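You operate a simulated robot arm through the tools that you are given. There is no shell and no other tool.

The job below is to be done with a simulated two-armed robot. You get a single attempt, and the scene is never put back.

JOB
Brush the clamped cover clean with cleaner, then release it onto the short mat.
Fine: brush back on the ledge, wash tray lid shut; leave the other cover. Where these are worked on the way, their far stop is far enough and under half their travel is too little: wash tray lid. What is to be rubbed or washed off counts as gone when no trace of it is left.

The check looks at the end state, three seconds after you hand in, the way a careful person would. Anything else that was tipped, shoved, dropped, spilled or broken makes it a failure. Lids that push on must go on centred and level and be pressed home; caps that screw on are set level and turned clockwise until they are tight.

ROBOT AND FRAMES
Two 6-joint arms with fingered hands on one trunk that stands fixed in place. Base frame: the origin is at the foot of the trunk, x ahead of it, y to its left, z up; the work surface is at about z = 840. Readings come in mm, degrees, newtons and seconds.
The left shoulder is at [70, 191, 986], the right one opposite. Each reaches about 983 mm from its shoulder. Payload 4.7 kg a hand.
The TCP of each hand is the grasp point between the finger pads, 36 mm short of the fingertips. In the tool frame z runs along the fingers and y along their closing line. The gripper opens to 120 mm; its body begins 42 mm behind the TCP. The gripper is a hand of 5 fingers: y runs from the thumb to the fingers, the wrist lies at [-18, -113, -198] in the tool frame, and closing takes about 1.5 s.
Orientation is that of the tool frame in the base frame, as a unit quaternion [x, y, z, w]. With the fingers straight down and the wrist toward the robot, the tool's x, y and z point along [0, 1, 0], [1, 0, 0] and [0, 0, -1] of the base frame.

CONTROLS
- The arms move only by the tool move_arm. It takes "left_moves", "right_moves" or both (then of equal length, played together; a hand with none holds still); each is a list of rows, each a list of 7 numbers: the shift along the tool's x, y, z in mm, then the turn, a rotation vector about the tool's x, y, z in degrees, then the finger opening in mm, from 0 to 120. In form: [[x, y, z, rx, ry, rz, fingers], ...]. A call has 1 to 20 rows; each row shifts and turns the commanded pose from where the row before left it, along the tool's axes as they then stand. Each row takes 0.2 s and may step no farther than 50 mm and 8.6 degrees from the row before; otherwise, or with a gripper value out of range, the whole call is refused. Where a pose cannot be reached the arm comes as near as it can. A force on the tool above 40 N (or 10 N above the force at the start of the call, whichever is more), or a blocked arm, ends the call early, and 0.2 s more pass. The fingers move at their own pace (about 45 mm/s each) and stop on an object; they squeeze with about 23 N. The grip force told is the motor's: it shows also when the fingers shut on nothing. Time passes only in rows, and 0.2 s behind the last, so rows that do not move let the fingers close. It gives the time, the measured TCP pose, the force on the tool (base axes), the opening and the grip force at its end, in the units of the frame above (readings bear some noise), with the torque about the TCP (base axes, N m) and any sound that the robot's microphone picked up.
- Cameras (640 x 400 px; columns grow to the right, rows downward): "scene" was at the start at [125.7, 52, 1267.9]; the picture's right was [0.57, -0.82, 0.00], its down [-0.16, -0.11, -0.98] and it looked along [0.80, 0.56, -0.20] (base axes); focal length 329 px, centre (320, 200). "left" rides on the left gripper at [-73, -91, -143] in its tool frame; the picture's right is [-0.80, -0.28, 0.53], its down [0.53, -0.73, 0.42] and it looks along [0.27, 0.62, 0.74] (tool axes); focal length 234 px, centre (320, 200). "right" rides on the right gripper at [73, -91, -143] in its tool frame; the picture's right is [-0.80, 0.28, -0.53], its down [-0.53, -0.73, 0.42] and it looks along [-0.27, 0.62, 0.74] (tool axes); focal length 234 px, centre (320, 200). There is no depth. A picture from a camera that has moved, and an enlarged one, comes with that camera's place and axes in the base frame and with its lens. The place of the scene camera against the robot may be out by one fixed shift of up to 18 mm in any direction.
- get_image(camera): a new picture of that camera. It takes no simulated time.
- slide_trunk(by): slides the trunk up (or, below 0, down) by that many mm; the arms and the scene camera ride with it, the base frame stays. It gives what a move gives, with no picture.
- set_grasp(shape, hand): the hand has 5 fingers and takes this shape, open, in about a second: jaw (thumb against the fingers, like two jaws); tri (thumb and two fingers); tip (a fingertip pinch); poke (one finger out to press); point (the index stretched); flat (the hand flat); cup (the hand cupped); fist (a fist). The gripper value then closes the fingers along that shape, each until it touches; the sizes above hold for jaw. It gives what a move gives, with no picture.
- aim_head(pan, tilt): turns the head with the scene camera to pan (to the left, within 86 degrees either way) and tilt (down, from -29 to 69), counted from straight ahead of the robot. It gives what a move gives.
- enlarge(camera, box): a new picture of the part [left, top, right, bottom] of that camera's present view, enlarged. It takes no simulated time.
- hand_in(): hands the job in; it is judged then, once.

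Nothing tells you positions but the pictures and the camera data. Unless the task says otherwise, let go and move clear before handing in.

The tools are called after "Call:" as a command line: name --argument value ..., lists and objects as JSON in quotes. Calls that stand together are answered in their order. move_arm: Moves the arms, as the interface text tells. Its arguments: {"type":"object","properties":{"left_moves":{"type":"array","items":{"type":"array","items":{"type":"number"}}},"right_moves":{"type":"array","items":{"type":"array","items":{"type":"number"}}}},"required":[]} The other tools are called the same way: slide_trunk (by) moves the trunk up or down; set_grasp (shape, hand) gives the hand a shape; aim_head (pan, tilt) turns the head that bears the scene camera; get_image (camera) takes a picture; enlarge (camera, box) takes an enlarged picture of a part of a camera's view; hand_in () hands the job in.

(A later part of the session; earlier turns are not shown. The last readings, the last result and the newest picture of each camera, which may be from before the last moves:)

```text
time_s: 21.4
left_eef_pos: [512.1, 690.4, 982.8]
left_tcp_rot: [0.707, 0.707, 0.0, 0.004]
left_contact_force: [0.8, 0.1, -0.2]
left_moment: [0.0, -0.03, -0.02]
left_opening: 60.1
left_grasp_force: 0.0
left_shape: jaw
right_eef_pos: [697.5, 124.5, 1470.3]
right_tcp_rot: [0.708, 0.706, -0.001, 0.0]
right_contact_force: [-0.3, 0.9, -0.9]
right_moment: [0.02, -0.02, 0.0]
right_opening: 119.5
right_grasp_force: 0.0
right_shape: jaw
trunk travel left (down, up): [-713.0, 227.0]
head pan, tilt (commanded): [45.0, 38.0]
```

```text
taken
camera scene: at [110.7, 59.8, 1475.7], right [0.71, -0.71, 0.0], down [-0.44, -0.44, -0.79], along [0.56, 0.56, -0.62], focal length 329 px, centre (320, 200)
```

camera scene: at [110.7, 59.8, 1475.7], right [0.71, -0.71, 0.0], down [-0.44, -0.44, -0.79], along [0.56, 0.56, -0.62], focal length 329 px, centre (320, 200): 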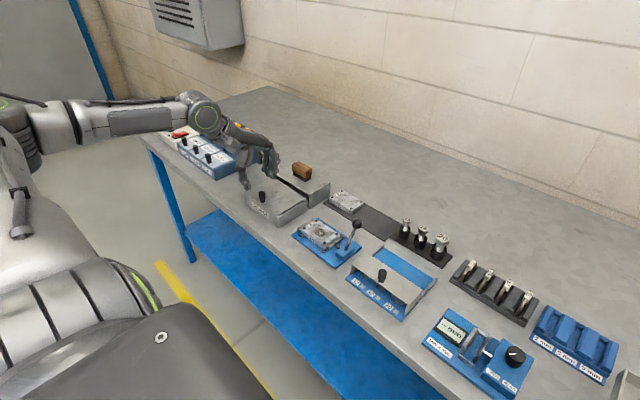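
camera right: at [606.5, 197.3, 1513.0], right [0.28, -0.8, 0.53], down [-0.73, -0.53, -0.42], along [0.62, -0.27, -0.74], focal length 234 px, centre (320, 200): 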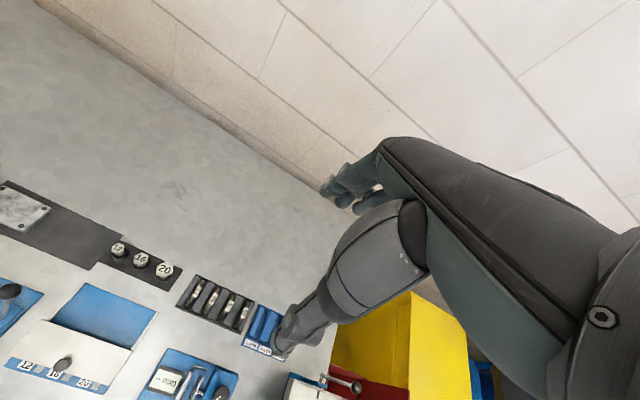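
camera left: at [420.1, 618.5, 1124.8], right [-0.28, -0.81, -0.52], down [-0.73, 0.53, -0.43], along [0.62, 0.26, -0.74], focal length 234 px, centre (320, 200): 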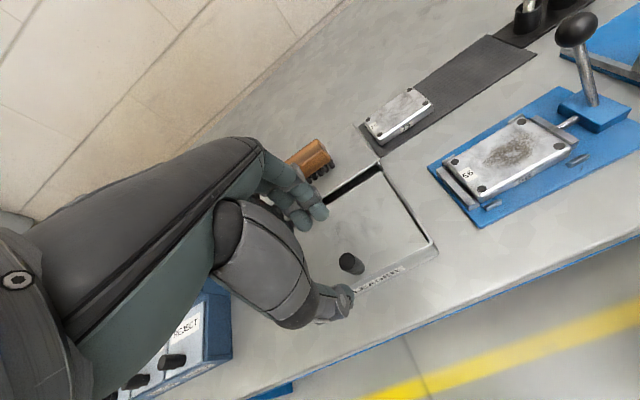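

The knob sits right beneath the open hand. I'll descend to grip its top and close.

Call:
move_arm --left_moves '[[0, 0, 20, 0, 0, 0, 60], [0, 0, 20, 0, 0, 0, 60], [0, 0, 10, 0, 0, 0, 60], [0, 0, 0, 0, 0, 0, 30], [0, 0, 0, 0, 0, 0, 10], [0, 0, 0, 0, 0, 0, 0], [0, 0, 0, 0, 0, 0, 0], [0, 0, 0, 0, 0, 0, 0]]'

Call:
get_image --camera "left"

Call:
enlarge --camera "scene" --box '[220, 120, 340, 240]'

```text
time_s: 23.2
left_eef_pos: [511.6, 688.8, 933.0]
left_tcp_rot: [0.707, 0.708, 0.0, 0.002]
left_contact_force: [-0.7, -1.9, -1.4]
left_moment: [-0.05, -0.01, -0.01]
left_opening: 8.6
left_grasp_force: 22.9
left_shape: jaw
right_eef_pos: [696.8, 123.8, 1470.8]
right_tcp_rot: [0.707, 0.707, -0.001, 0.0]
right_contact_force: [0.4, 0.7, -0.5]
right_moment: [0.05, 0.03, -0.02]
right_opening: 119.8
right_grasp_force: 0.0
right_shape: jaw
trunk travel left (down, up): [-713.0, 227.0]
head pan, tilt (commanded): [45.0, 38.0]
```

```text
taken
camera left: at [419.6, 617.0, 1075.4], right [-0.28, -0.81, -0.52], down [-0.73, 0.53, -0.43], along [0.62, 0.26, -0.74], focal length 234 px, centre (320, 200)
```

left: 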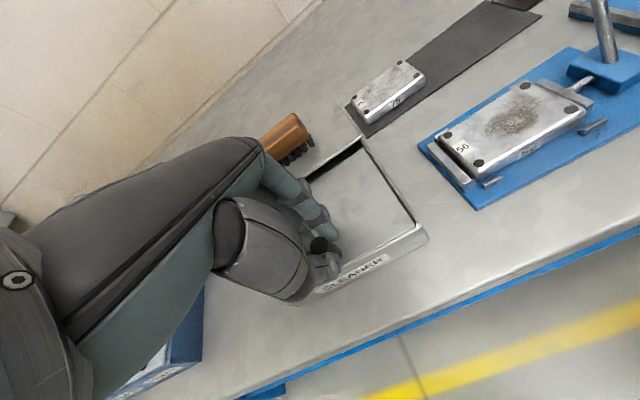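

```text
3.33 times, centred on (280, 180) of scene
camera zoom: at [110.5, 59.8, 1475.7], right [0.71, -0.71, 0.0], down [-0.44, -0.44, -0.79], along [0.56, 0.56, -0.62], focal length 1098 px, centre (453, 267)
```

zoom: 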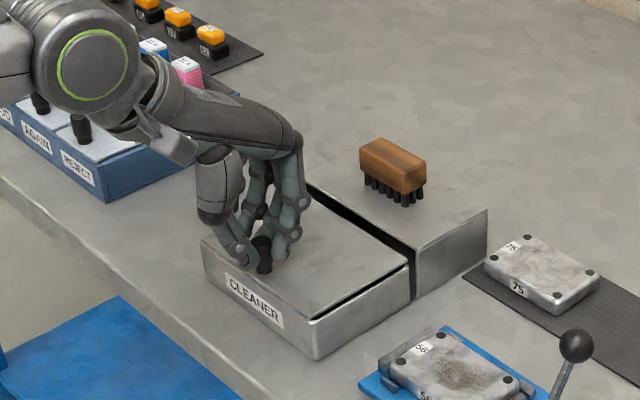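

The knob appears held between thumb and fingertips. I'll try sliding the lid back a little.

Call:
move_arm --left_moves '[[0, 5, 0, 0, 0, 0, 0], [0, 5, 0, 0, 0, 0, 0], [0, 5, 0, 0, 0, 0, 0], [0, 5, 0, 0, 0, 0, 0]]'

Call:
get_image --camera "left"

Call:
enlarge --camera "scene" --box '[220, 120, 340, 240]'

```text
time_s: 24.2
left_eef_pos: [531.9, 688.7, 933.1]
left_tcp_rot: [0.707, 0.707, 0.0, 0.003]
left_contact_force: [0.7, -6.4, -1.6]
left_moment: [-0.13, -0.04, -0.01]
left_opening: 8.6
left_grasp_force: 23.2
left_shape: jaw
right_eef_pos: [697.7, 124.4, 1470.4]
right_tcp_rot: [0.708, 0.706, 0.0, -0.001]
right_contact_force: [1.0, -0.8, 0.4]
right_moment: [0.01, 0.0, 0.02]
right_opening: 119.8
right_grasp_force: 0.0
right_shape: jaw
trunk travel left (down, up): [-713.0, 227.0]
head pan, tilt (commanded): [45.0, 38.0]
```

```text
taken
camera left: at [439.5, 617.3, 1075.3], right [-0.28, -0.81, -0.52], down [-0.73, 0.53, -0.43], along [0.62, 0.26, -0.74], focal length 234 px, centre (320, 200)
```

left: 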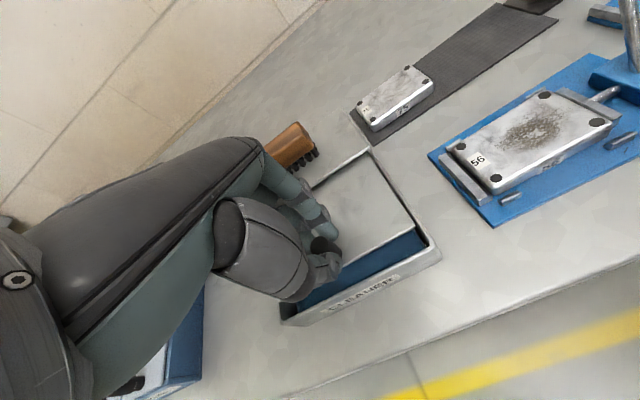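

```text
3.33 times, centred on (280, 180) of scene
camera zoom: at [110.8, 59.0, 1475.7], right [0.71, -0.71, 0.0], down [-0.44, -0.43, -0.79], along [0.56, 0.56, -0.62], focal length 1098 px, centre (453, 267)
```

zoom: 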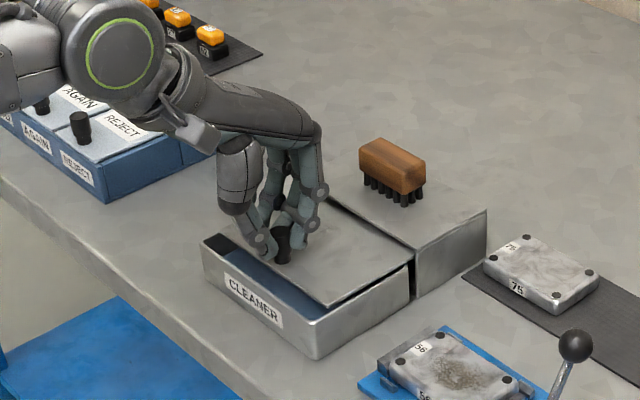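

The lid slides freely and exposes blue cleaner. I'll continue sliding it back, watching clearance to the brush.

Call:
move_arm --left_moves '[[0, 8, 0, 0, 0, 0, 0], [0, 8, 0, 0, 0, 0, 0], [0, 8, 0, 0, 0, 0, 0], [0, 8, 0, 0, 0, 0, 0], [0, 8, 0, 0, 0, 0, 0]]'

Call:
get_image --camera "left"

Call:
enlarge --camera "scene" --box '[220, 120, 340, 240]'

```text
time_s: 25.4
left_eef_pos: [571.7, 689.3, 933.2]
left_tcp_rot: [0.708, 0.706, -0.001, 0.002]
left_contact_force: [0.3, -4.7, -4.3]
left_moment: [-0.12, -0.02, -0.02]
left_opening: 8.4
left_grasp_force: 23.1
left_shape: jaw
right_eef_pos: [697.1, 124.6, 1470.7]
right_tcp_rot: [0.707, 0.707, 0.0, -0.001]
right_contact_force: [0.1, -0.9, -0.2]
right_moment: [-0.02, 0.06, -0.01]
right_opening: 119.7
right_grasp_force: 0.0
right_shape: jaw
trunk travel left (down, up): [-713.0, 227.0]
head pan, tilt (commanded): [45.0, 38.0]
```

```text
taken
camera left: at [479.6, 617.5, 1075.6], right [-0.28, -0.81, -0.52], down [-0.73, 0.53, -0.43], along [0.62, 0.26, -0.74], focal length 234 px, centre (320, 200)
```

left: 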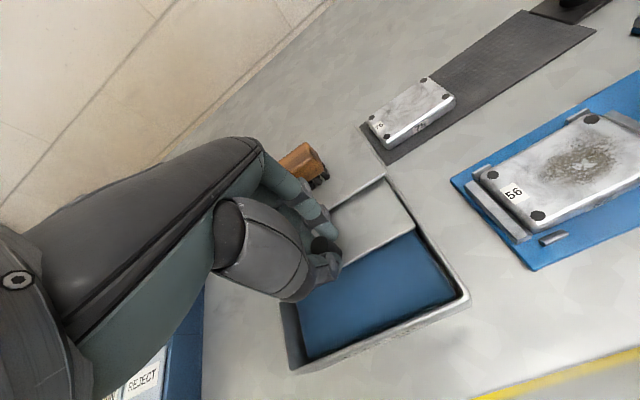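

```text
3.33 times, centred on (280, 180) of scene
camera zoom: at [111.2, 59.9, 1475.6], right [0.71, -0.71, 0.0], down [-0.44, -0.44, -0.79], along [0.56, 0.56, -0.62], focal length 1098 px, centre (453, 267)
```

zoom: 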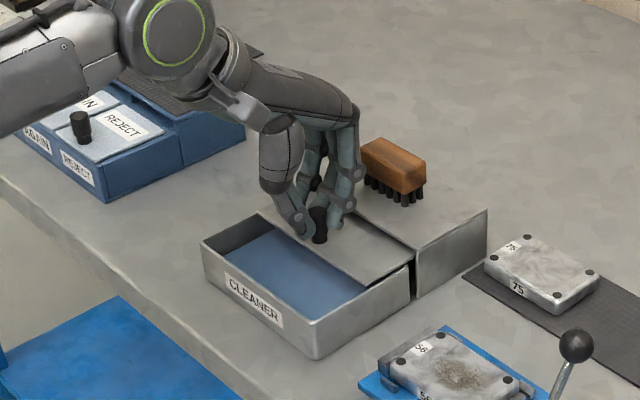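

Sixty millimetres of opening so far and the fingers still clear the brush by about 50 mm. I'll slide further in small steps to avoid bumping the far stop hard.

Call:
move_arm --left_moves '[[0, 5, 0, 0, 0, 0, 0], [0, 5, 0, 0, 0, 0, 0]]'

Call:
move_arm --left_moves '[[0, 3, 0, 0, 0, 0, 0], [0, 3, 0, 0, 0, 0, 0]]'

Call:
enlarge --camera "left" --box '[260, 130, 480, 370]'

Call:
enlarge --camera "scene" --box '[220, 120, 340, 240]'

```text
time_s: 26.0
left_eef_pos: [580.8, 688.0, 933.1]
left_tcp_rot: [0.708, 0.707, 0.0, 0.002]
left_contact_force: [0.5, -5.7, -4.8]
left_moment: [-0.16, -0.04, 0.0]
left_opening: 8.4
left_grasp_force: 22.6
left_shape: jaw
right_eef_pos: [697.1, 124.0, 1470.2]
right_tcp_rot: [0.708, 0.706, 0.001, 0.0]
right_contact_force: [-0.9, 0.3, 0.4]
right_moment: [0.0, -0.03, 0.02]
right_opening: 119.8
right_grasp_force: 0.1
right_shape: jaw
trunk travel left (down, up): [-713.0, 227.0]
head pan, tilt (commanded): [45.0, 38.0]
```

```text
time_s: 26.6
left_eef_pos: [588.3, 688.8, 933.2]
left_tcp_rot: [0.707, 0.708, 0.001, 0.004]
left_contact_force: [1.2, -7.9, -7.0]
left_moment: [-0.18, -0.03, -0.04]
left_opening: 8.4
left_grasp_force: 23.1
left_shape: jaw
right_eef_pos: [697.7, 124.9, 1469.7]
right_tcp_rot: [0.708, 0.706, 0.0, 0.001]
right_contact_force: [0.0, 0.4, -0.1]
right_moment: [0.01, 0.02, 0.0]
right_opening: 119.7
right_grasp_force: 0.2
right_shape: jaw
trunk travel left (down, up): [-713.0, 227.0]
head pan, tilt (commanded): [45.0, 38.0]
```

```text
1.67 times, centred on (370, 250) of left
camera zoom: at [495.6, 617.8, 1075.6], right [-0.28, -0.81, -0.52], down [-0.73, 0.53, -0.43], along [0.62, 0.26, -0.74], focal length 390 px, centre (237, 117)
```

zoom: 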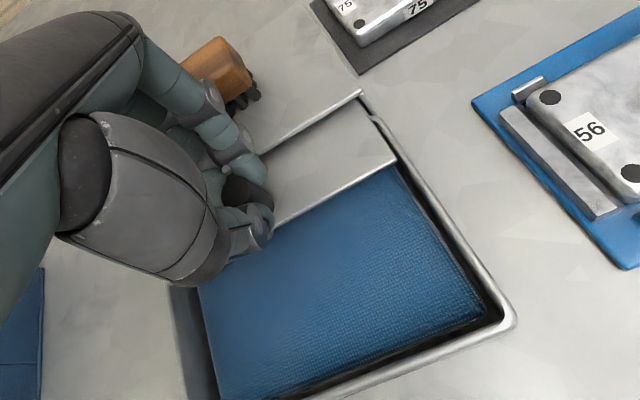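

```text
3.33 times, centred on (280, 180) of scene
camera zoom: at [111.2, 59.3, 1475.7], right [0.71, -0.71, 0.0], down [-0.44, -0.43, -0.79], along [0.56, 0.56, -0.62], focal length 1098 px, centre (453, 267)
```

zoom: 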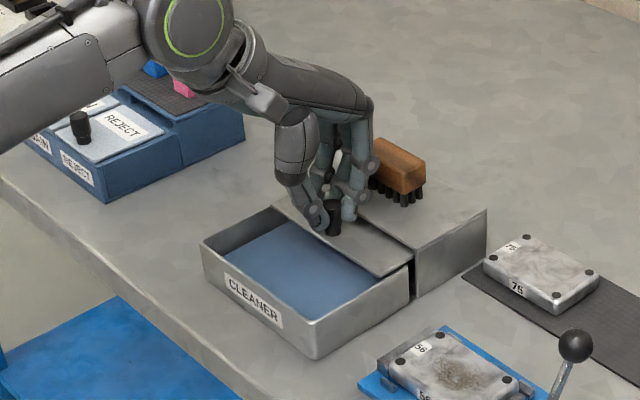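

The lid is back about 77 mm of a possible ~95 mm, which is well past half and exposes a blue cleaner pad. I'll release the knob gently and lift off.

Call:
move_arm --left_moves '[[0, 0, 0, 0, 0, 0, 15], [0, 0, 0, 0, 0, 0, 30], [0, 0, 0, 0, 0, 0, 34], [0, 0, -20, 0, 0, 0, 34], [0, 0, -30, 0, 0, 0, 34], [0, 0, -30, 0, 0, 0, 34]]'

Call:
get_image --camera "left"

Call:
enlarge --camera "scene" --box '[220, 120, 380, 240]'

```text
time_s: 28.0
left_eef_pos: [588.8, 690.9, 1013.2]
left_tcp_rot: [0.707, 0.708, 0.0, 0.003]
left_contact_force: [-0.1, -0.2, -0.2]
left_moment: [0.03, -0.03, -0.02]
left_opening: 33.5
left_grasp_force: 0.2
left_shape: jaw
right_eef_pos: [696.9, 124.7, 1470.5]
right_tcp_rot: [0.708, 0.706, 0.001, 0.0]
right_contact_force: [-0.7, 0.4, -0.3]
right_moment: [-0.04, 0.0, -0.01]
right_opening: 119.8
right_grasp_force: 0.0
right_shape: jaw
trunk travel left (down, up): [-713.0, 227.0]
head pan, tilt (commanded): [45.0, 38.0]
```

```text
taken
camera left: at [494.9, 618.9, 1156.1], right [-0.28, -0.81, -0.52], down [-0.73, 0.53, -0.43], along [0.62, 0.26, -0.74], focal length 234 px, centre (320, 200)
```

left: 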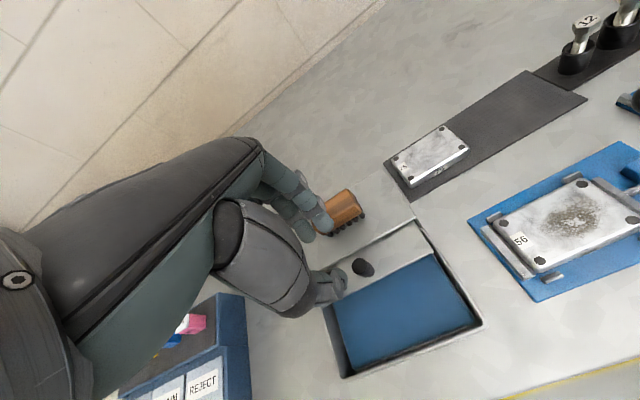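

```text
3.33 times, centred on (300, 180) of scene
camera zoom: at [110.1, 59.1, 1475.7], right [0.71, -0.71, 0.0], down [-0.44, -0.43, -0.79], along [0.56, 0.56, -0.62], focal length 1098 px, centre (387, 267)
```

zoom: 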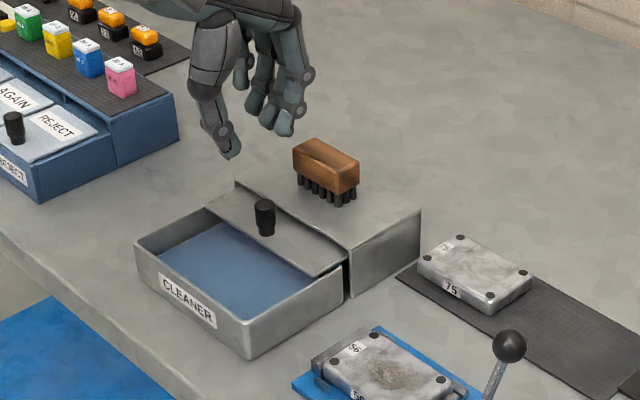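

The lid stayed put. Next is the brush; I'll check its position closely from this nearer view.

Call:
enlarge --camera "left" --box '[290, 160, 418, 240]'

Call:
enlarge --camera "left" --box '[310, 230, 502, 390]'

```text
5.00 times, centred on (354, 200) of left
camera zoom: at [494.9, 618.9, 1156.1], right [-0.28, -0.81, -0.52], down [-0.73, 0.53, -0.43], along [0.62, 0.26, -0.74], focal length 1171 px, centre (150, 200)
```

zoom: 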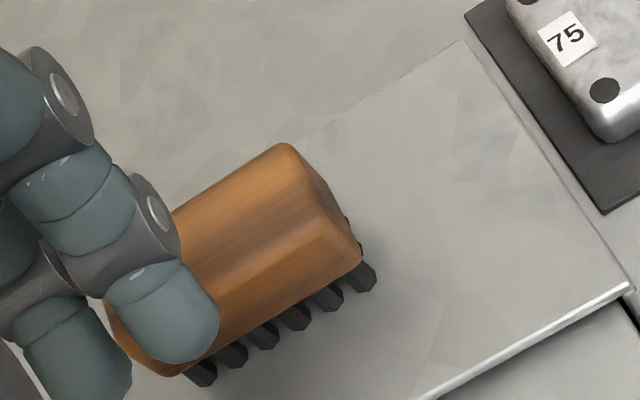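

```text
2.50 times, centred on (406, 310) of left
camera zoom: at [494.9, 618.9, 1156.1], right [-0.28, -0.81, -0.52], down [-0.73, 0.53, -0.43], along [0.62, 0.26, -0.74], focal length 585 px, centre (105, -75)
```

zoom: 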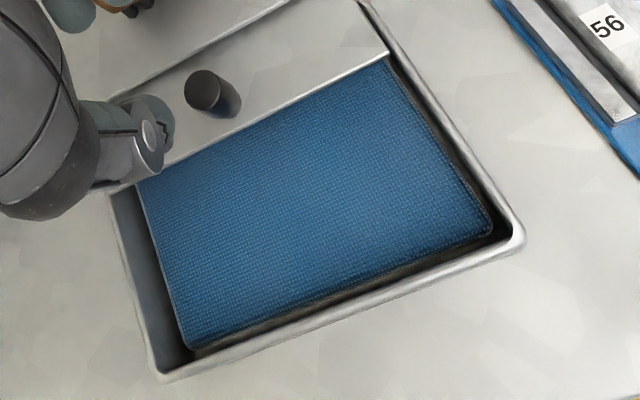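

The cleaner is a soaked blue pad in the tray. The brush is centred near (667, 691.5); I'll move above it, descend and grip its wooden body by the upper part.

Call:
move_arm --left_moves '[[0, 20, 0, 0, 0, 0, 60], [0, 20, 0, 0, 0, 0, 70], [0, 20, 0, 0, 0, 0, 70], [0.6, 18.2, 0, 0, 0, 0, 70], [0, 0, 0, 0, 0, 0, 70]]'

Call:
get_image --camera "left"

Call:
enlarge --camera "scene" --box '[260, 110, 380, 200]'

```text
time_s: 29.2
left_eef_pos: [665.6, 689.5, 1014.1]
left_tcp_rot: [0.707, 0.707, 0.0, 0.003]
left_contact_force: [-0.1, -0.4, -0.6]
left_moment: [0.02, 0.0, -0.02]
left_opening: 69.3
left_grasp_force: 0.0
left_shape: jaw
right_eef_pos: [696.4, 124.8, 1470.8]
right_tcp_rot: [0.707, 0.707, -0.001, -0.001]
right_contact_force: [0.1, -0.6, -0.4]
right_moment: [0.03, 0.01, -0.02]
right_opening: 119.7
right_grasp_force: 0.1
right_shape: jaw
trunk travel left (down, up): [-713.0, 227.0]
head pan, tilt (commanded): [45.0, 38.0]
```

```text
taken
camera left: at [572.5, 619.3, 1156.0], right [-0.28, -0.81, -0.52], down [-0.73, 0.53, -0.43], along [0.62, 0.26, -0.74], focal length 234 px, centre (320, 200)
```

left: 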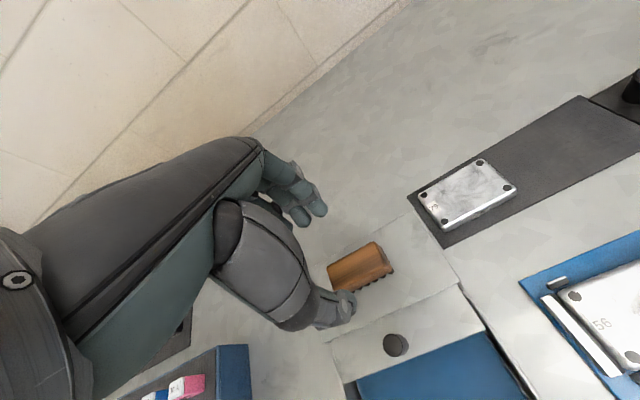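

```text
4.44 times, centred on (320, 155) of scene
camera zoom: at [109.7, 59.9, 1475.8], right [0.71, -0.71, 0.0], down [-0.44, -0.44, -0.79], along [0.56, 0.56, -0.62], focal length 1464 px, centre (320, 400)
```

zoom: 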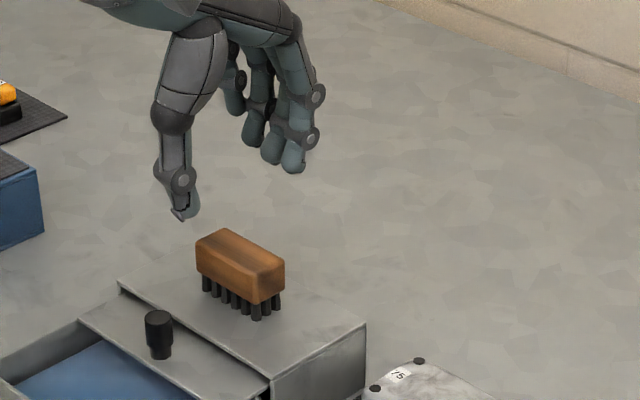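

Call:
move_arm --left_moves '[[0, 1, 20, 0, 0, 0, 56], [0, 0, 20, 0, 0, 0, 56], [0, 0, 15, 0, 0, 0, 56], [0, 0, 10, 0, 0, 0, 56], [0, 0, 0, 0, 0, 0, 56]]'

Call:
get_image --camera "left"

Call:
enlarge --camera "scene" --box '[260, 110, 380, 200]'

```text
time_s: 30.4
left_eef_pos: [666.8, 689.6, 950.5]
left_tcp_rot: [0.707, 0.707, 0.001, 0.003]
left_contact_force: [0.1, -0.9, -0.7]
left_moment: [-0.01, -0.03, -0.02]
left_opening: 56.4
left_grasp_force: 0.1
left_shape: jaw
right_eef_pos: [696.3, 125.0, 1471.2]
right_tcp_rot: [0.707, 0.707, 0.0, 0.0]
right_contact_force: [-0.8, 0.4, -0.2]
right_moment: [-0.02, 0.0, -0.05]
right_opening: 119.7
right_grasp_force: 0.1
right_shape: jaw
trunk travel left (down, up): [-713.0, 227.0]
head pan, tilt (commanded): [45.0, 38.0]
```

```text
taken
camera left: at [573.5, 618.7, 1092.0], right [-0.28, -0.81, -0.52], down [-0.73, 0.53, -0.43], along [0.62, 0.26, -0.74], focal length 234 px, centre (320, 200)
```

left: 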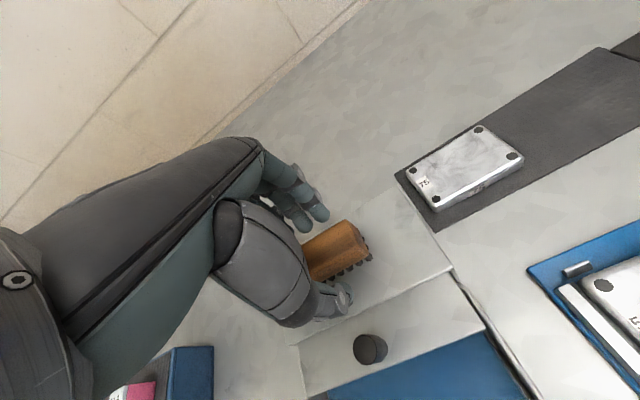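

```text
4.44 times, centred on (320, 155) of scene
camera zoom: at [110.2, 59.7, 1475.7], right [0.71, -0.71, 0.0], down [-0.44, -0.44, -0.79], along [0.56, 0.56, -0.62], focal length 1464 px, centre (320, 400)
```

zoom: 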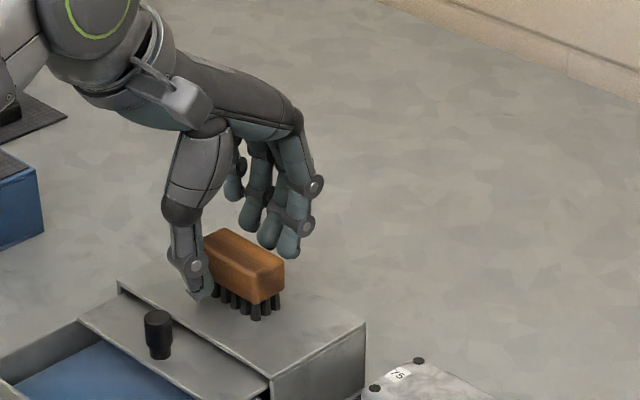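

The hand straddles the brush well. I'll shift slightly, then close on it.

Call:
move_arm --left_moves '[[-4, 0, 2, 0, 0, 0, 56], [0, 0, 0, 0, 0, 0, 40], [0, 0, 0, 0, 0, 0, 25], [0, 0, 0, 0, 0, 0, 10], [0, 0, 0, 0, 0, 0, 0], [0, 0, 0, 0, 0, 0, 0], [0, 0, 0, 0, 0, 0, 0]]'

Call:
get_image --camera "left"

Call:
enlarge --camera "scene" --box '[260, 110, 380, 200]'

```text
time_s: 32.0
left_eef_pos: [666.6, 685.8, 946.6]
left_tcp_rot: [0.707, 0.707, 0.0, 0.003]
left_contact_force: [0.2, 0.2, 0.7]
left_moment: [-0.02, 0.01, -0.04]
left_opening: 25.0
left_grasp_force: 23.3
left_shape: jaw
right_eef_pos: [696.3, 126.3, 1470.3]
right_tcp_rot: [0.707, 0.707, 0.0, -0.001]
right_contact_force: [-0.1, 0.1, -0.2]
right_moment: [0.0, 0.0, 0.01]
right_opening: 119.8
right_grasp_force: 0.0
right_shape: jaw
trunk travel left (down, up): [-713.0, 227.0]
head pan, tilt (commanded): [45.0, 38.0]
```

```text
taken
camera left: at [573.6, 614.5, 1089.3], right [-0.28, -0.81, -0.52], down [-0.73, 0.53, -0.43], along [0.62, 0.26, -0.74], focal length 234 px, centre (320, 200)
```

left: 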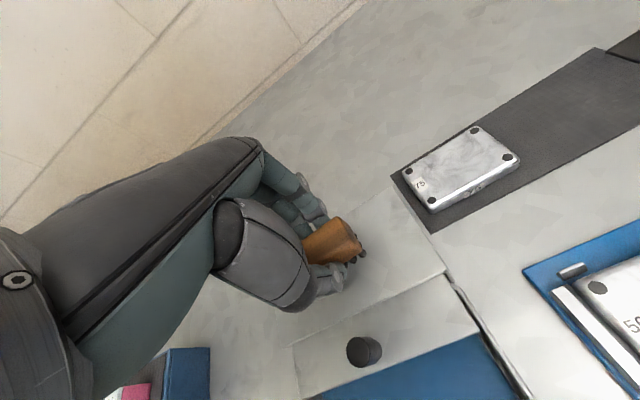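

```text
4.44 times, centred on (320, 155) of scene
camera zoom: at [110.5, 59.8, 1475.7], right [0.71, -0.71, 0.0], down [-0.44, -0.44, -0.79], along [0.56, 0.56, -0.62], focal length 1464 px, centre (320, 400)
```

zoom: 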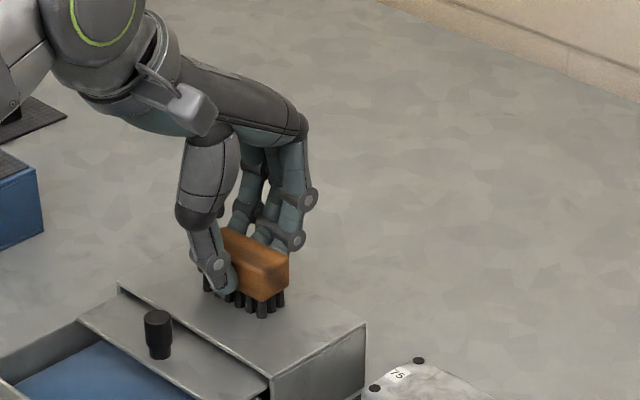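

The brush is gripped at the lower body. I'll lift it gently and check that it hangs level.

Call:
move_arm --left_moves '[[0, 0, -10, 0, 0, 0, 0], [0, 0, -15, 0, 0, 0, 0], [0, 0, -20, 0, 0, 0, 0], [0, 0, 0, 0, 0, 0, 0]]'

Call:
enlarge --camera "left" --box '[250, 160, 410, 320]'

Call:
enlarge --camera "scene" --box '[260, 110, 380, 200]'

```text
time_s: 33.0
left_eef_pos: [666.1, 686.5, 992.3]
left_tcp_rot: [0.707, 0.708, -0.001, 0.003]
left_contact_force: [-0.2, 0.2, -0.9]
left_moment: [-0.03, 0.02, 0.0]
left_opening: 25.0
left_grasp_force: 23.2
left_shape: jaw
right_eef_pos: [697.3, 125.5, 1469.9]
right_tcp_rot: [0.707, 0.708, 0.0, 0.0]
right_contact_force: [-0.1, -0.4, -0.3]
right_moment: [0.0, -0.01, 0.02]
right_opening: 119.8
right_grasp_force: 0.2
right_shape: jaw
trunk travel left (down, up): [-713.0, 227.0]
head pan, tilt (commanded): [45.0, 38.0]
```

```text
2.50 times, centred on (330, 240) of left
camera zoom: at [574.6, 614.9, 1134.3], right [-0.28, -0.81, -0.52], down [-0.73, 0.53, -0.43], along [0.62, 0.26, -0.74], focal length 585 px, centre (295, 100)
```

zoom: 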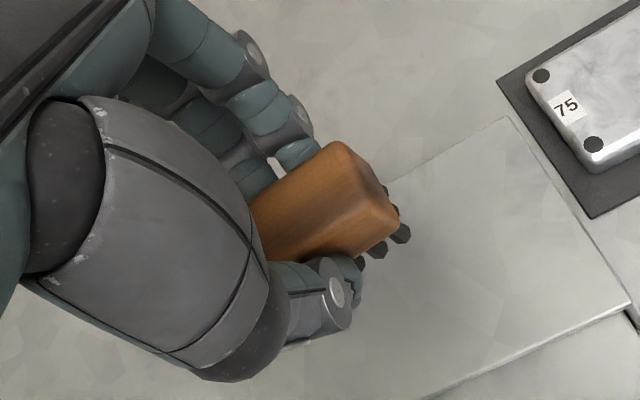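

```text
4.44 times, centred on (320, 155) of scene
camera zoom: at [110.6, 60.1, 1475.7], right [0.71, -0.71, 0.0], down [-0.44, -0.44, -0.79], along [0.56, 0.56, -0.62], focal length 1464 px, centre (320, 400)
```

zoom: 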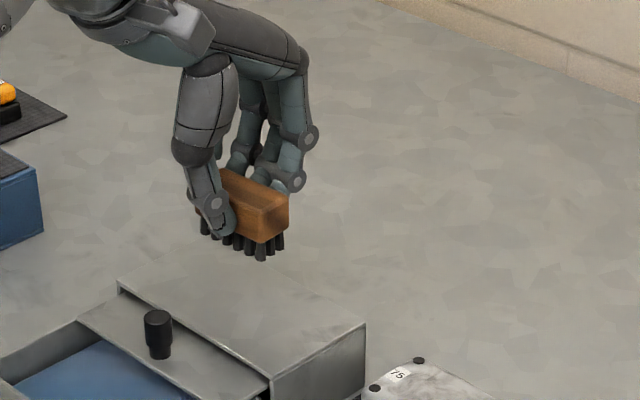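

The brush hangs level. I'll carry it over the open part of the tray and look before dipping.

Call:
move_arm --left_moves '[[0, -25, -5, 0, 0, 0, 0], [0, -34, 0, 0, 0, 0, 0], [0, -34, 0, 0, 0, 0, 0], [0, -33, 0, 0, 0, 0, 0], [0, 0, 0, 0, 0, 0, 0]]'

Call:
enlarge --camera "left" --box '[250, 140, 490, 380]'

Call:
enlarge --camera "scene" --box '[220, 130, 340, 220]'

```text
time_s: 34.2
left_eef_pos: [541.2, 686.5, 997.1]
left_tcp_rot: [0.707, 0.707, -0.001, 0.004]
left_contact_force: [0.6, 0.6, -1.5]
left_moment: [-0.03, 0.01, -0.03]
left_opening: 25.1
left_grasp_force: 23.5
left_shape: jaw
right_eef_pos: [698.9, 125.2, 1469.6]
right_tcp_rot: [0.707, 0.707, 0.0, -0.001]
right_contact_force: [0.2, 1.0, -0.2]
right_moment: [0.04, 0.03, -0.02]
right_opening: 119.8
right_grasp_force: 0.1
right_shape: jaw
trunk travel left (down, up): [-713.0, 227.0]
head pan, tilt (commanded): [45.0, 38.0]
```

```text
1.67 times, centred on (370, 260) of left
camera zoom: at [449.2, 616.0, 1139.0], right [-0.28, -0.81, -0.52], down [-0.73, 0.53, -0.43], along [0.62, 0.26, -0.74], focal length 390 px, centre (237, 100)
```

zoom: 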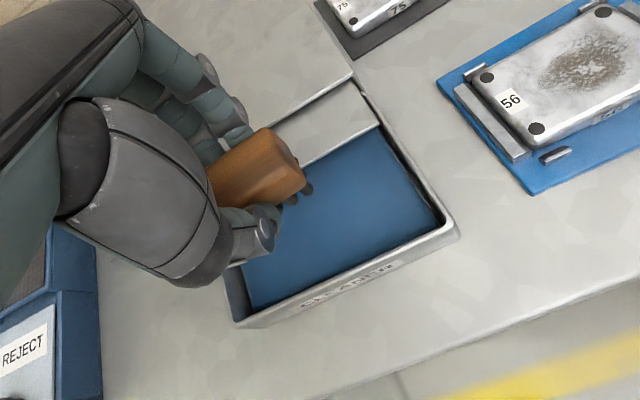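

```text
4.44 times, centred on (280, 175) of scene
camera zoom: at [111.8, 59.9, 1475.6], right [0.71, -0.71, 0.0], down [-0.44, -0.44, -0.79], along [0.56, 0.56, -0.62], focal length 1464 px, centre (498, 311)
```

zoom: 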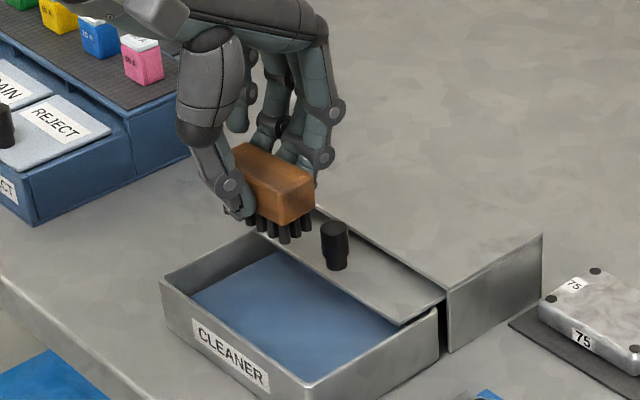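

The brush is above the open pad. I'll lower it, first quickly then in small steps until the bristles touch the pad.

Call:
move_arm --left_moves '[[0, -2, 20, 0, 0, 0, 0], [0, 0, 20, 0, 0, 0, 0], [0, 0, 15, 0, 0, 0, 0], [0, 0, 5, 0, 0, 0, 0]]'

Call:
move_arm --left_moves '[[0, 0, 3, 0, 0, 0, 0], [0, 0, 3, 0, 0, 0, 0]]'

Call:
enlarge --camera "scene" --box '[220, 130, 340, 220]'

```text
time_s: 35.2
left_eef_pos: [538.4, 688.2, 937.0]
left_tcp_rot: [0.707, 0.707, 0.0, 0.003]
left_contact_force: [-0.7, -0.7, -0.2]
left_moment: [0.0, -0.03, 0.02]
left_opening: 24.8
left_grasp_force: 22.8
left_shape: jaw
right_eef_pos: [695.6, 125.8, 1471.2]
right_tcp_rot: [0.708, 0.707, 0.0, 0.0]
right_contact_force: [-0.3, -0.2, 0.0]
right_moment: [0.03, -0.01, 0.0]
right_opening: 119.7
right_grasp_force: 0.0
right_shape: jaw
trunk travel left (down, up): [-713.0, 227.0]
head pan, tilt (commanded): [45.0, 38.0]
```

```text
time_s: 35.8
left_eef_pos: [539.6, 685.4, 929.3]
left_tcp_rot: [0.707, 0.707, 0.001, 0.002]
left_contact_force: [-0.4, 0.2, -0.3]
left_moment: [0.0, -0.01, 0.06]
left_opening: 24.9
left_grasp_force: 22.5
left_shape: jaw
right_eef_pos: [697.4, 125.8, 1469.7]
right_tcp_rot: [0.707, 0.707, 0.0, 0.0]
right_contact_force: [0.7, 0.4, 0.5]
right_moment: [0.0, 0.03, -0.04]
right_opening: 119.8
right_grasp_force: 0.1
right_shape: jaw
trunk travel left (down, up): [-713.0, 227.0]
head pan, tilt (commanded): [45.0, 38.0]
```

```text
4.44 times, centred on (280, 175) of scene
camera zoom: at [110.4, 60.0, 1475.7], right [0.71, -0.71, 0.0], down [-0.44, -0.44, -0.79], along [0.56, 0.56, -0.62], focal length 1464 px, centre (498, 311)
```

zoom: 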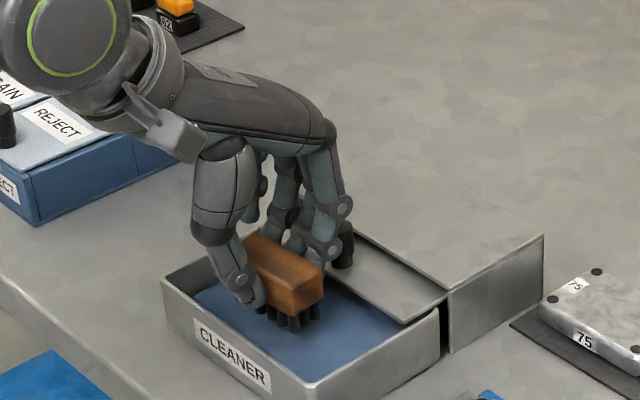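

Call:
move_arm --left_moves '[[0, 0, 3, 0, 0, 0, 0], [0, 0, 3, 0, 0, 0, 0]]'

Call:
move_arm --left_moves '[[0, 0, 2, 0, 0, 0, 0], [0, 0, 2, 0, 0, 0, 0]]'

Call:
enlarge --camera "scene" --box '[220, 130, 340, 220]'

Call:
enlarge --camera "left" --box '[250, 140, 490, 380]'

```text
time_s: 36.4
left_eef_pos: [538.3, 684.8, 924.3]
left_tcp_rot: [0.707, 0.707, 0.0, 0.004]
left_contact_force: [0.0, 0.2, 0.0]
left_moment: [0.0, -0.01, 0.01]
left_opening: 24.8
left_grasp_force: 22.7
left_shape: jaw
right_eef_pos: [697.6, 125.2, 1469.9]
right_tcp_rot: [0.707, 0.707, 0.0, 0.0]
right_contact_force: [-0.2, 0.7, -0.1]
right_moment: [-0.03, 0.01, 0.0]
right_opening: 119.6
right_grasp_force: 0.0
right_shape: jaw
trunk travel left (down, up): [-713.0, 227.0]
head pan, tilt (commanded): [45.0, 38.0]
```

```text
time_s: 37.0
left_eef_pos: [538.7, 686.2, 920.4]
left_tcp_rot: [0.708, 0.707, 0.001, 0.003]
left_contact_force: [-0.3, 0.4, -0.7]
left_moment: [0.01, 0.0, 0.05]
left_opening: 25.0
left_grasp_force: 22.9
left_shape: jaw
right_eef_pos: [697.0, 125.9, 1470.1]
right_tcp_rot: [0.706, 0.708, 0.0, 0.0]
right_contact_force: [0.6, 0.6, 0.4]
right_moment: [-0.02, 0.03, 0.01]
right_opening: 119.6
right_grasp_force: 0.1
right_shape: jaw
trunk travel left (down, up): [-713.0, 227.0]
head pan, tilt (commanded): [45.0, 38.0]
```

```text
4.44 times, centred on (280, 175) of scene
camera zoom: at [110.4, 59.9, 1475.7], right [0.71, -0.71, 0.0], down [-0.44, -0.44, -0.79], along [0.56, 0.56, -0.62], focal length 1464 px, centre (498, 311)
```

zoom: 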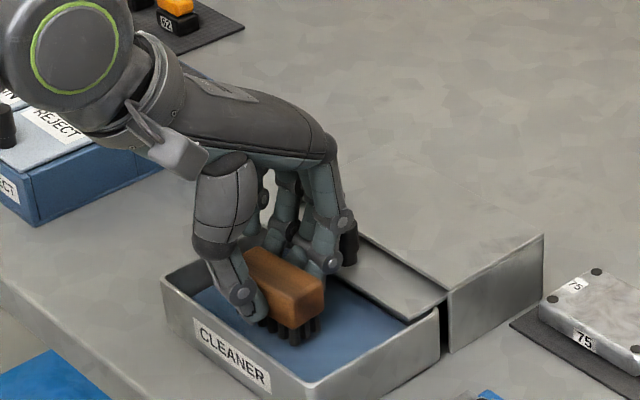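

```text
1.67 times, centred on (370, 260) of left
camera zoom: at [445.9, 613.9, 1062.7], right [-0.28, -0.81, -0.52], down [-0.73, 0.53, -0.43], along [0.62, 0.26, -0.74], focal length 390 px, centre (237, 100)
```

zoom: 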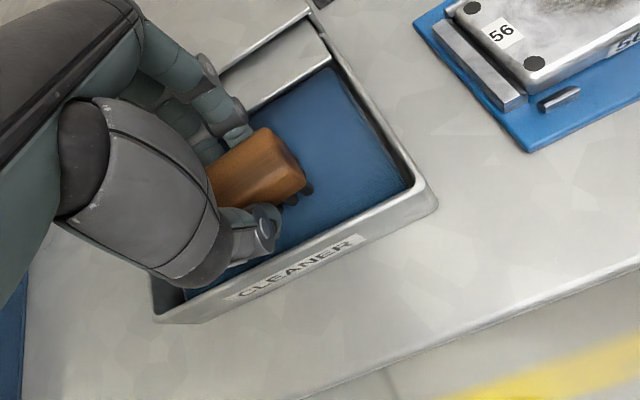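

Call:
move_arm --left_moves '[[0, 0, 2, 0, 0, 0, 0], [0, 0, 2, 0, 0, 0, 0]]'

Call:
move_arm --left_moves '[[0, 0, 2, 0, 0, 0, 0], [0, 0, 2, 0, 0, 0, 0]]'

Call:
enlarge --camera "scene" --box '[220, 130, 340, 220]'

```text
time_s: 37.6
left_eef_pos: [539.3, 685.9, 915.9]
left_tcp_rot: [0.707, 0.707, 0.001, 0.003]
left_contact_force: [-0.8, 0.3, -0.5]
left_moment: [0.01, 0.04, 0.03]
left_opening: 25.0
left_grasp_force: 23.2
left_shape: jaw
right_eef_pos: [698.3, 126.6, 1470.1]
right_tcp_rot: [0.707, 0.707, 0.0, 0.0]
right_contact_force: [0.1, 0.7, -0.7]
right_moment: [0.01, 0.0, 0.0]
right_opening: 119.8
right_grasp_force: 0.0
right_shape: jaw
trunk travel left (down, up): [-713.0, 227.0]
head pan, tilt (commanded): [45.0, 38.0]
```

```text
time_s: 38.2
left_eef_pos: [538.9, 686.3, 912.1]
left_tcp_rot: [0.707, 0.707, 0.001, 0.004]
left_contact_force: [-0.1, 0.5, 2.5]
left_moment: [0.02, 0.0, 0.03]
left_opening: 25.3
left_grasp_force: 23.4
left_shape: jaw
right_eef_pos: [696.3, 124.4, 1472.0]
right_tcp_rot: [0.707, 0.707, -0.001, 0.001]
right_contact_force: [-0.5, -0.1, -0.8]
right_moment: [0.0, 0.01, 0.0]
right_opening: 119.8
right_grasp_force: 0.0
right_shape: jaw
trunk travel left (down, up): [-713.0, 227.0]
head pan, tilt (commanded): [45.0, 38.0]
```

```text
4.44 times, centred on (280, 175) of scene
camera zoom: at [109.8, 59.3, 1475.9], right [0.71, -0.71, 0.0], down [-0.44, -0.44, -0.79], along [0.56, 0.56, -0.62], focal length 1464 px, centre (498, 311)
```

zoom: 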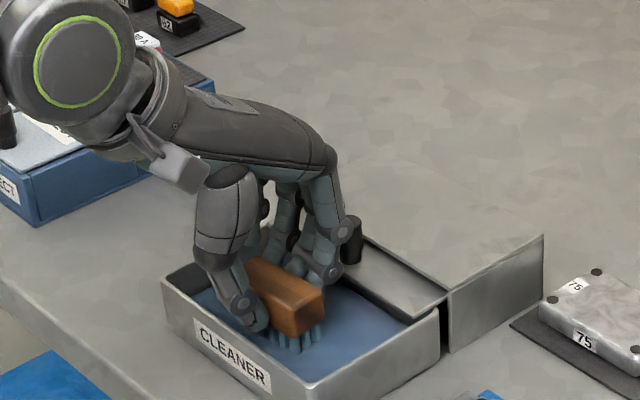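

The bristles have touched the pad (2.5 N) and turned blue, i.e. wet. I'll press a touch more with a small sideways rub, then lift.

Call:
move_arm --left_moves '[[0, 0, 1.5, 0, 0, 0, 0], [4, 0, 0, 0, 0, 0, 0], [-4, 0, 0, 0, 0, 0, 0], [-4, 0, 0, 0, 0, 0, 0], [4, 0, 0, 0, 0, 0, 0]]'

Call:
move_arm --left_moves '[[0, 0, -15, 0, 0, 0, 0], [0, 0, -25, 0, 0, 0, 0], [0, 0, -30, 0, 0, 0, 0], [0, 0, -15, 0, 0, 0, 0]]'

Call:
enlarge --camera "scene" --box '[220, 130, 340, 220]'

Call:
get_image --camera "left"

```text
time_s: 39.4
left_eef_pos: [537.5, 683.9, 913.1]
left_tcp_rot: [0.707, 0.707, 0.0, 0.003]
left_contact_force: [-3.0, 0.4, 8.1]
left_moment: [0.01, -0.12, 0.07]
left_opening: 25.3
left_grasp_force: 22.9
left_shape: jaw
right_eef_pos: [694.8, 121.8, 1471.8]
right_tcp_rot: [0.708, 0.706, 0.002, -0.001]
right_contact_force: [0.4, -0.3, 0.3]
right_moment: [0.01, -0.02, -0.01]
right_opening: 119.5
right_grasp_force: 0.1
right_shape: jaw
trunk travel left (down, up): [-713.0, 227.0]
head pan, tilt (commanded): [45.0, 38.0]
```

```text
time_s: 40.4
left_eef_pos: [537.0, 686.4, 996.7]
left_tcp_rot: [0.707, 0.708, 0.0, 0.002]
left_contact_force: [-0.2, 0.1, -0.7]
left_moment: [-0.02, 0.0, 0.0]
left_opening: 25.1
left_grasp_force: 22.8
left_shape: jaw
right_eef_pos: [697.3, 124.3, 1470.9]
right_tcp_rot: [0.708, 0.706, 0.0, 0.0]
right_contact_force: [0.3, -0.1, 0.2]
right_moment: [-0.02, 0.01, 0.03]
right_opening: 119.7
right_grasp_force: 0.0
right_shape: jaw
trunk travel left (down, up): [-713.0, 227.0]
head pan, tilt (commanded): [45.0, 38.0]
```

```text
4.44 times, centred on (280, 175) of scene
camera zoom: at [110.4, 59.6, 1475.7], right [0.71, -0.71, 0.0], down [-0.44, -0.44, -0.79], along [0.56, 0.56, -0.62], focal length 1464 px, centre (498, 311)
```

zoom: 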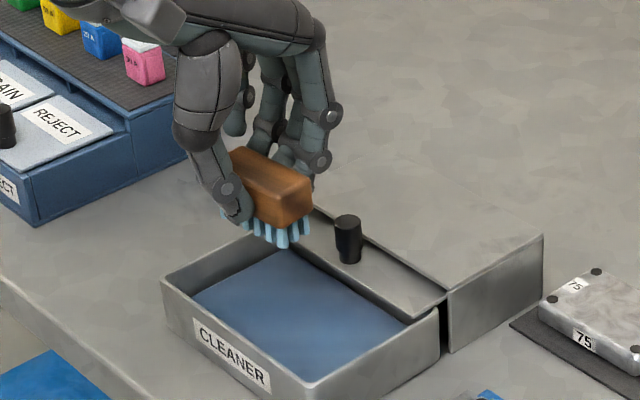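

```text
taken
camera left: at [445.2, 614.9, 1138.7], right [-0.28, -0.81, -0.52], down [-0.73, 0.53, -0.43], along [0.62, 0.26, -0.74], focal length 234 px, centre (320, 200)
```

left: 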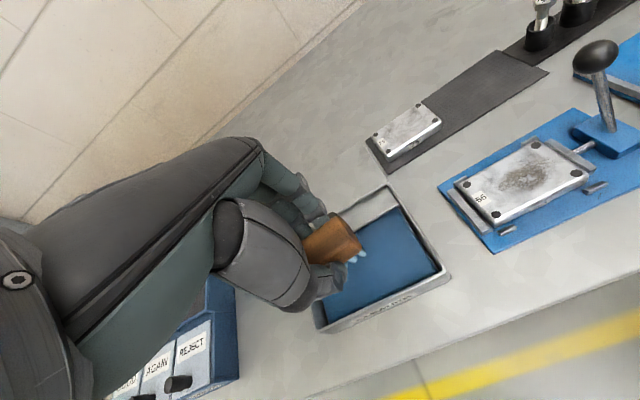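

The bristles are loaded with light-blue cleaner. I'll carry the brush over cover 56 at a safe height.

Call:
move_arm --left_moves '[[-30, 3, -3, 0, 0, 0, 0], [-40, 3, 0, 0, 0, 0, 0], [-40, 3, 0, 0, 0, 0, 0], [-40, 3, 0, 0, 0, 0, 0], [-30, 2, 0, 0, 0, 0, 0], [-14, 1, 0, 0, 0, 0, 0], [0, 0, 0, 0, 0, 0, 0]]'

Call:
get_image --camera "left"

Call:
enlarge --camera "scene" --box '[260, 150, 400, 255]'

```text
time_s: 42.0
left_eef_pos: [551.8, 493.2, 999.6]
left_tcp_rot: [0.707, 0.707, 0.001, 0.004]
left_contact_force: [0.6, 0.1, 0.4]
left_moment: [0.02, -0.02, 0.02]
left_opening: 25.2
left_grasp_force: 23.0
left_shape: jaw
right_eef_pos: [695.7, 123.9, 1470.3]
right_tcp_rot: [0.707, 0.707, -0.001, 0.0]
right_contact_force: [0.6, 0.7, 0.0]
right_moment: [-0.01, 0.01, 0.03]
right_opening: 119.6
right_grasp_force: 0.1
right_shape: jaw
trunk travel left (down, up): [-713.0, 227.0]
head pan, tilt (commanded): [45.0, 38.0]
```

```text
taken
camera left: at [460.7, 420.6, 1141.8], right [-0.28, -0.81, -0.52], down [-0.73, 0.53, -0.43], along [0.62, 0.26, -0.74], focal length 234 px, centre (320, 200)
```

left: 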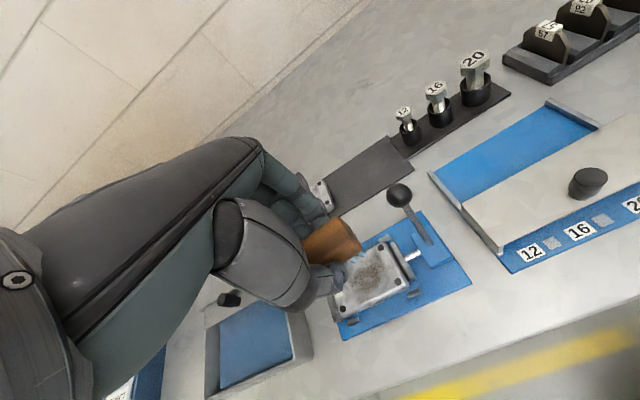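

```text
3.81 times, centred on (330, 202) of scene
camera zoom: at [110.4, 59.9, 1475.7], right [0.71, -0.71, 0.0], down [-0.44, -0.44, -0.79], along [0.56, 0.56, -0.62], focal length 1255 px, centre (282, 190)
```

zoom: 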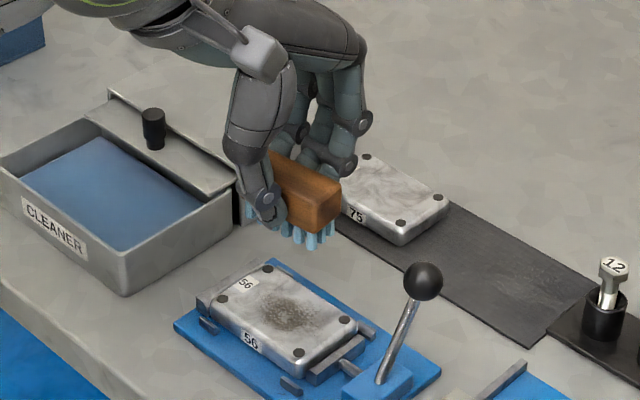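

The brush is above cover 56 with ample clearance to the lever. I'll lower it to contact.

Call:
move_arm --left_moves '[[0, 0, 25, 0, 0, 0, 0], [0, 0, 25, 0, 0, 0, 0], [-1, 0, 15, 0, 0, 0, 0], [0, 0, 8, 0, 0, 0, 0], [0, 0, 2, 0, 0, 0, 0]]'

Call:
move_arm --left_moves '[[0, 0, 2, 0, 0, 0, 0], [0, 0, 1, 0, 0, 0, 0]]'

Call:
enlarge --camera "scene" --box '[260, 150, 400, 255]'

```text
time_s: 43.2
left_eef_pos: [553.6, 490.6, 926.2]
left_tcp_rot: [0.707, 0.707, 0.001, 0.002]
left_contact_force: [0.2, -0.3, -0.7]
left_moment: [0.0, 0.01, -0.02]
left_opening: 25.4
left_grasp_force: 23.0
left_shape: jaw
right_eef_pos: [697.1, 126.3, 1469.9]
right_tcp_rot: [0.707, 0.707, 0.0, 0.0]
right_contact_force: [-1.1, 0.2, -0.2]
right_moment: [0.02, -0.02, -0.01]
right_opening: 119.7
right_grasp_force: 0.1
right_shape: jaw
trunk travel left (down, up): [-713.0, 227.0]
head pan, tilt (commanded): [45.0, 38.0]
```

```text
time_s: 43.8
left_eef_pos: [554.4, 491.1, 922.0]
left_tcp_rot: [0.707, 0.707, 0.001, 0.003]
left_contact_force: [0.5, -0.6, -0.7]
left_moment: [0.01, 0.0, 0.03]
left_opening: 25.1
left_grasp_force: 22.1
left_shape: jaw
right_eef_pos: [696.2, 125.1, 1470.6]
right_tcp_rot: [0.708, 0.707, 0.0, 0.001]
right_contact_force: [-0.2, -1.1, 0.0]
right_moment: [-0.02, -0.04, -0.03]
right_opening: 119.6
right_grasp_force: 0.0
right_shape: jaw
trunk travel left (down, up): [-713.0, 227.0]
head pan, tilt (commanded): [45.0, 38.0]
```

```text
3.81 times, centred on (330, 202) of scene
camera zoom: at [110.5, 59.8, 1475.7], right [0.71, -0.71, 0.0], down [-0.44, -0.44, -0.79], along [0.56, 0.56, -0.62], focal length 1255 px, centre (282, 190)
```

zoom: 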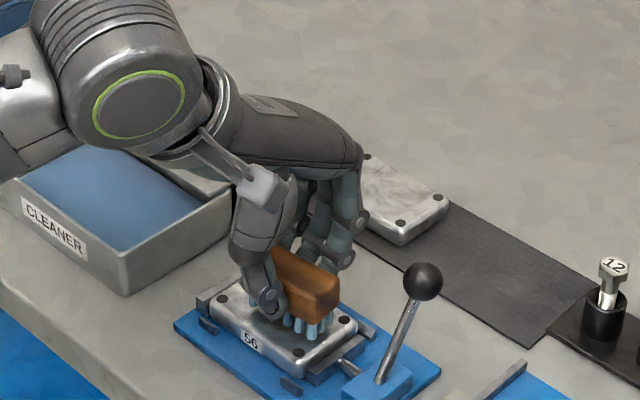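

Call:
move_arm --left_moves '[[0, 0, 1, 0, 0, 0, 0], [0, 0, 1, 0, 0, 0, 0]]'

Call:
move_arm --left_moves '[[0, 0, 1, 0, 0, 0, 0], [0, 0, 1, 0, 0, 0, 0]]'

```text
time_s: 44.4
left_eef_pos: [553.9, 491.6, 920.2]
left_tcp_rot: [0.707, 0.707, 0.001, 0.003]
left_contact_force: [0.3, 0.8, -1.5]
left_moment: [-0.03, 0.0, 0.01]
left_opening: 25.1
left_grasp_force: 22.8
left_shape: jaw
right_eef_pos: [697.0, 124.3, 1471.5]
right_tcp_rot: [0.707, 0.707, 0.0, 0.0]
right_contact_force: [0.2, 0.4, 0.0]
right_moment: [0.02, 0.01, 0.03]
right_opening: 119.7
right_grasp_force: 0.0
right_shape: jaw
trunk travel left (down, up): [-713.0, 227.0]
head pan, tilt (commanded): [45.0, 38.0]
```

```text
time_s: 45.0
left_eef_pos: [554.4, 491.8, 919.3]
left_tcp_rot: [0.707, 0.707, 0.0, 0.003]
left_contact_force: [0.6, 0.4, -1.8]
left_moment: [-0.02, -0.02, -0.01]
left_opening: 25.1
left_grasp_force: 23.0
left_shape: jaw
right_eef_pos: [696.1, 125.0, 1471.0]
right_tcp_rot: [0.707, 0.707, 0.0, 0.0]
right_contact_force: [-0.8, 0.3, -0.4]
right_moment: [-0.02, -0.01, -0.04]
right_opening: 119.6
right_grasp_force: 0.0
right_shape: jaw
trunk travel left (down, up): [-713.0, 227.0]
head pan, tilt (commanded): [45.0, 38.0]
```

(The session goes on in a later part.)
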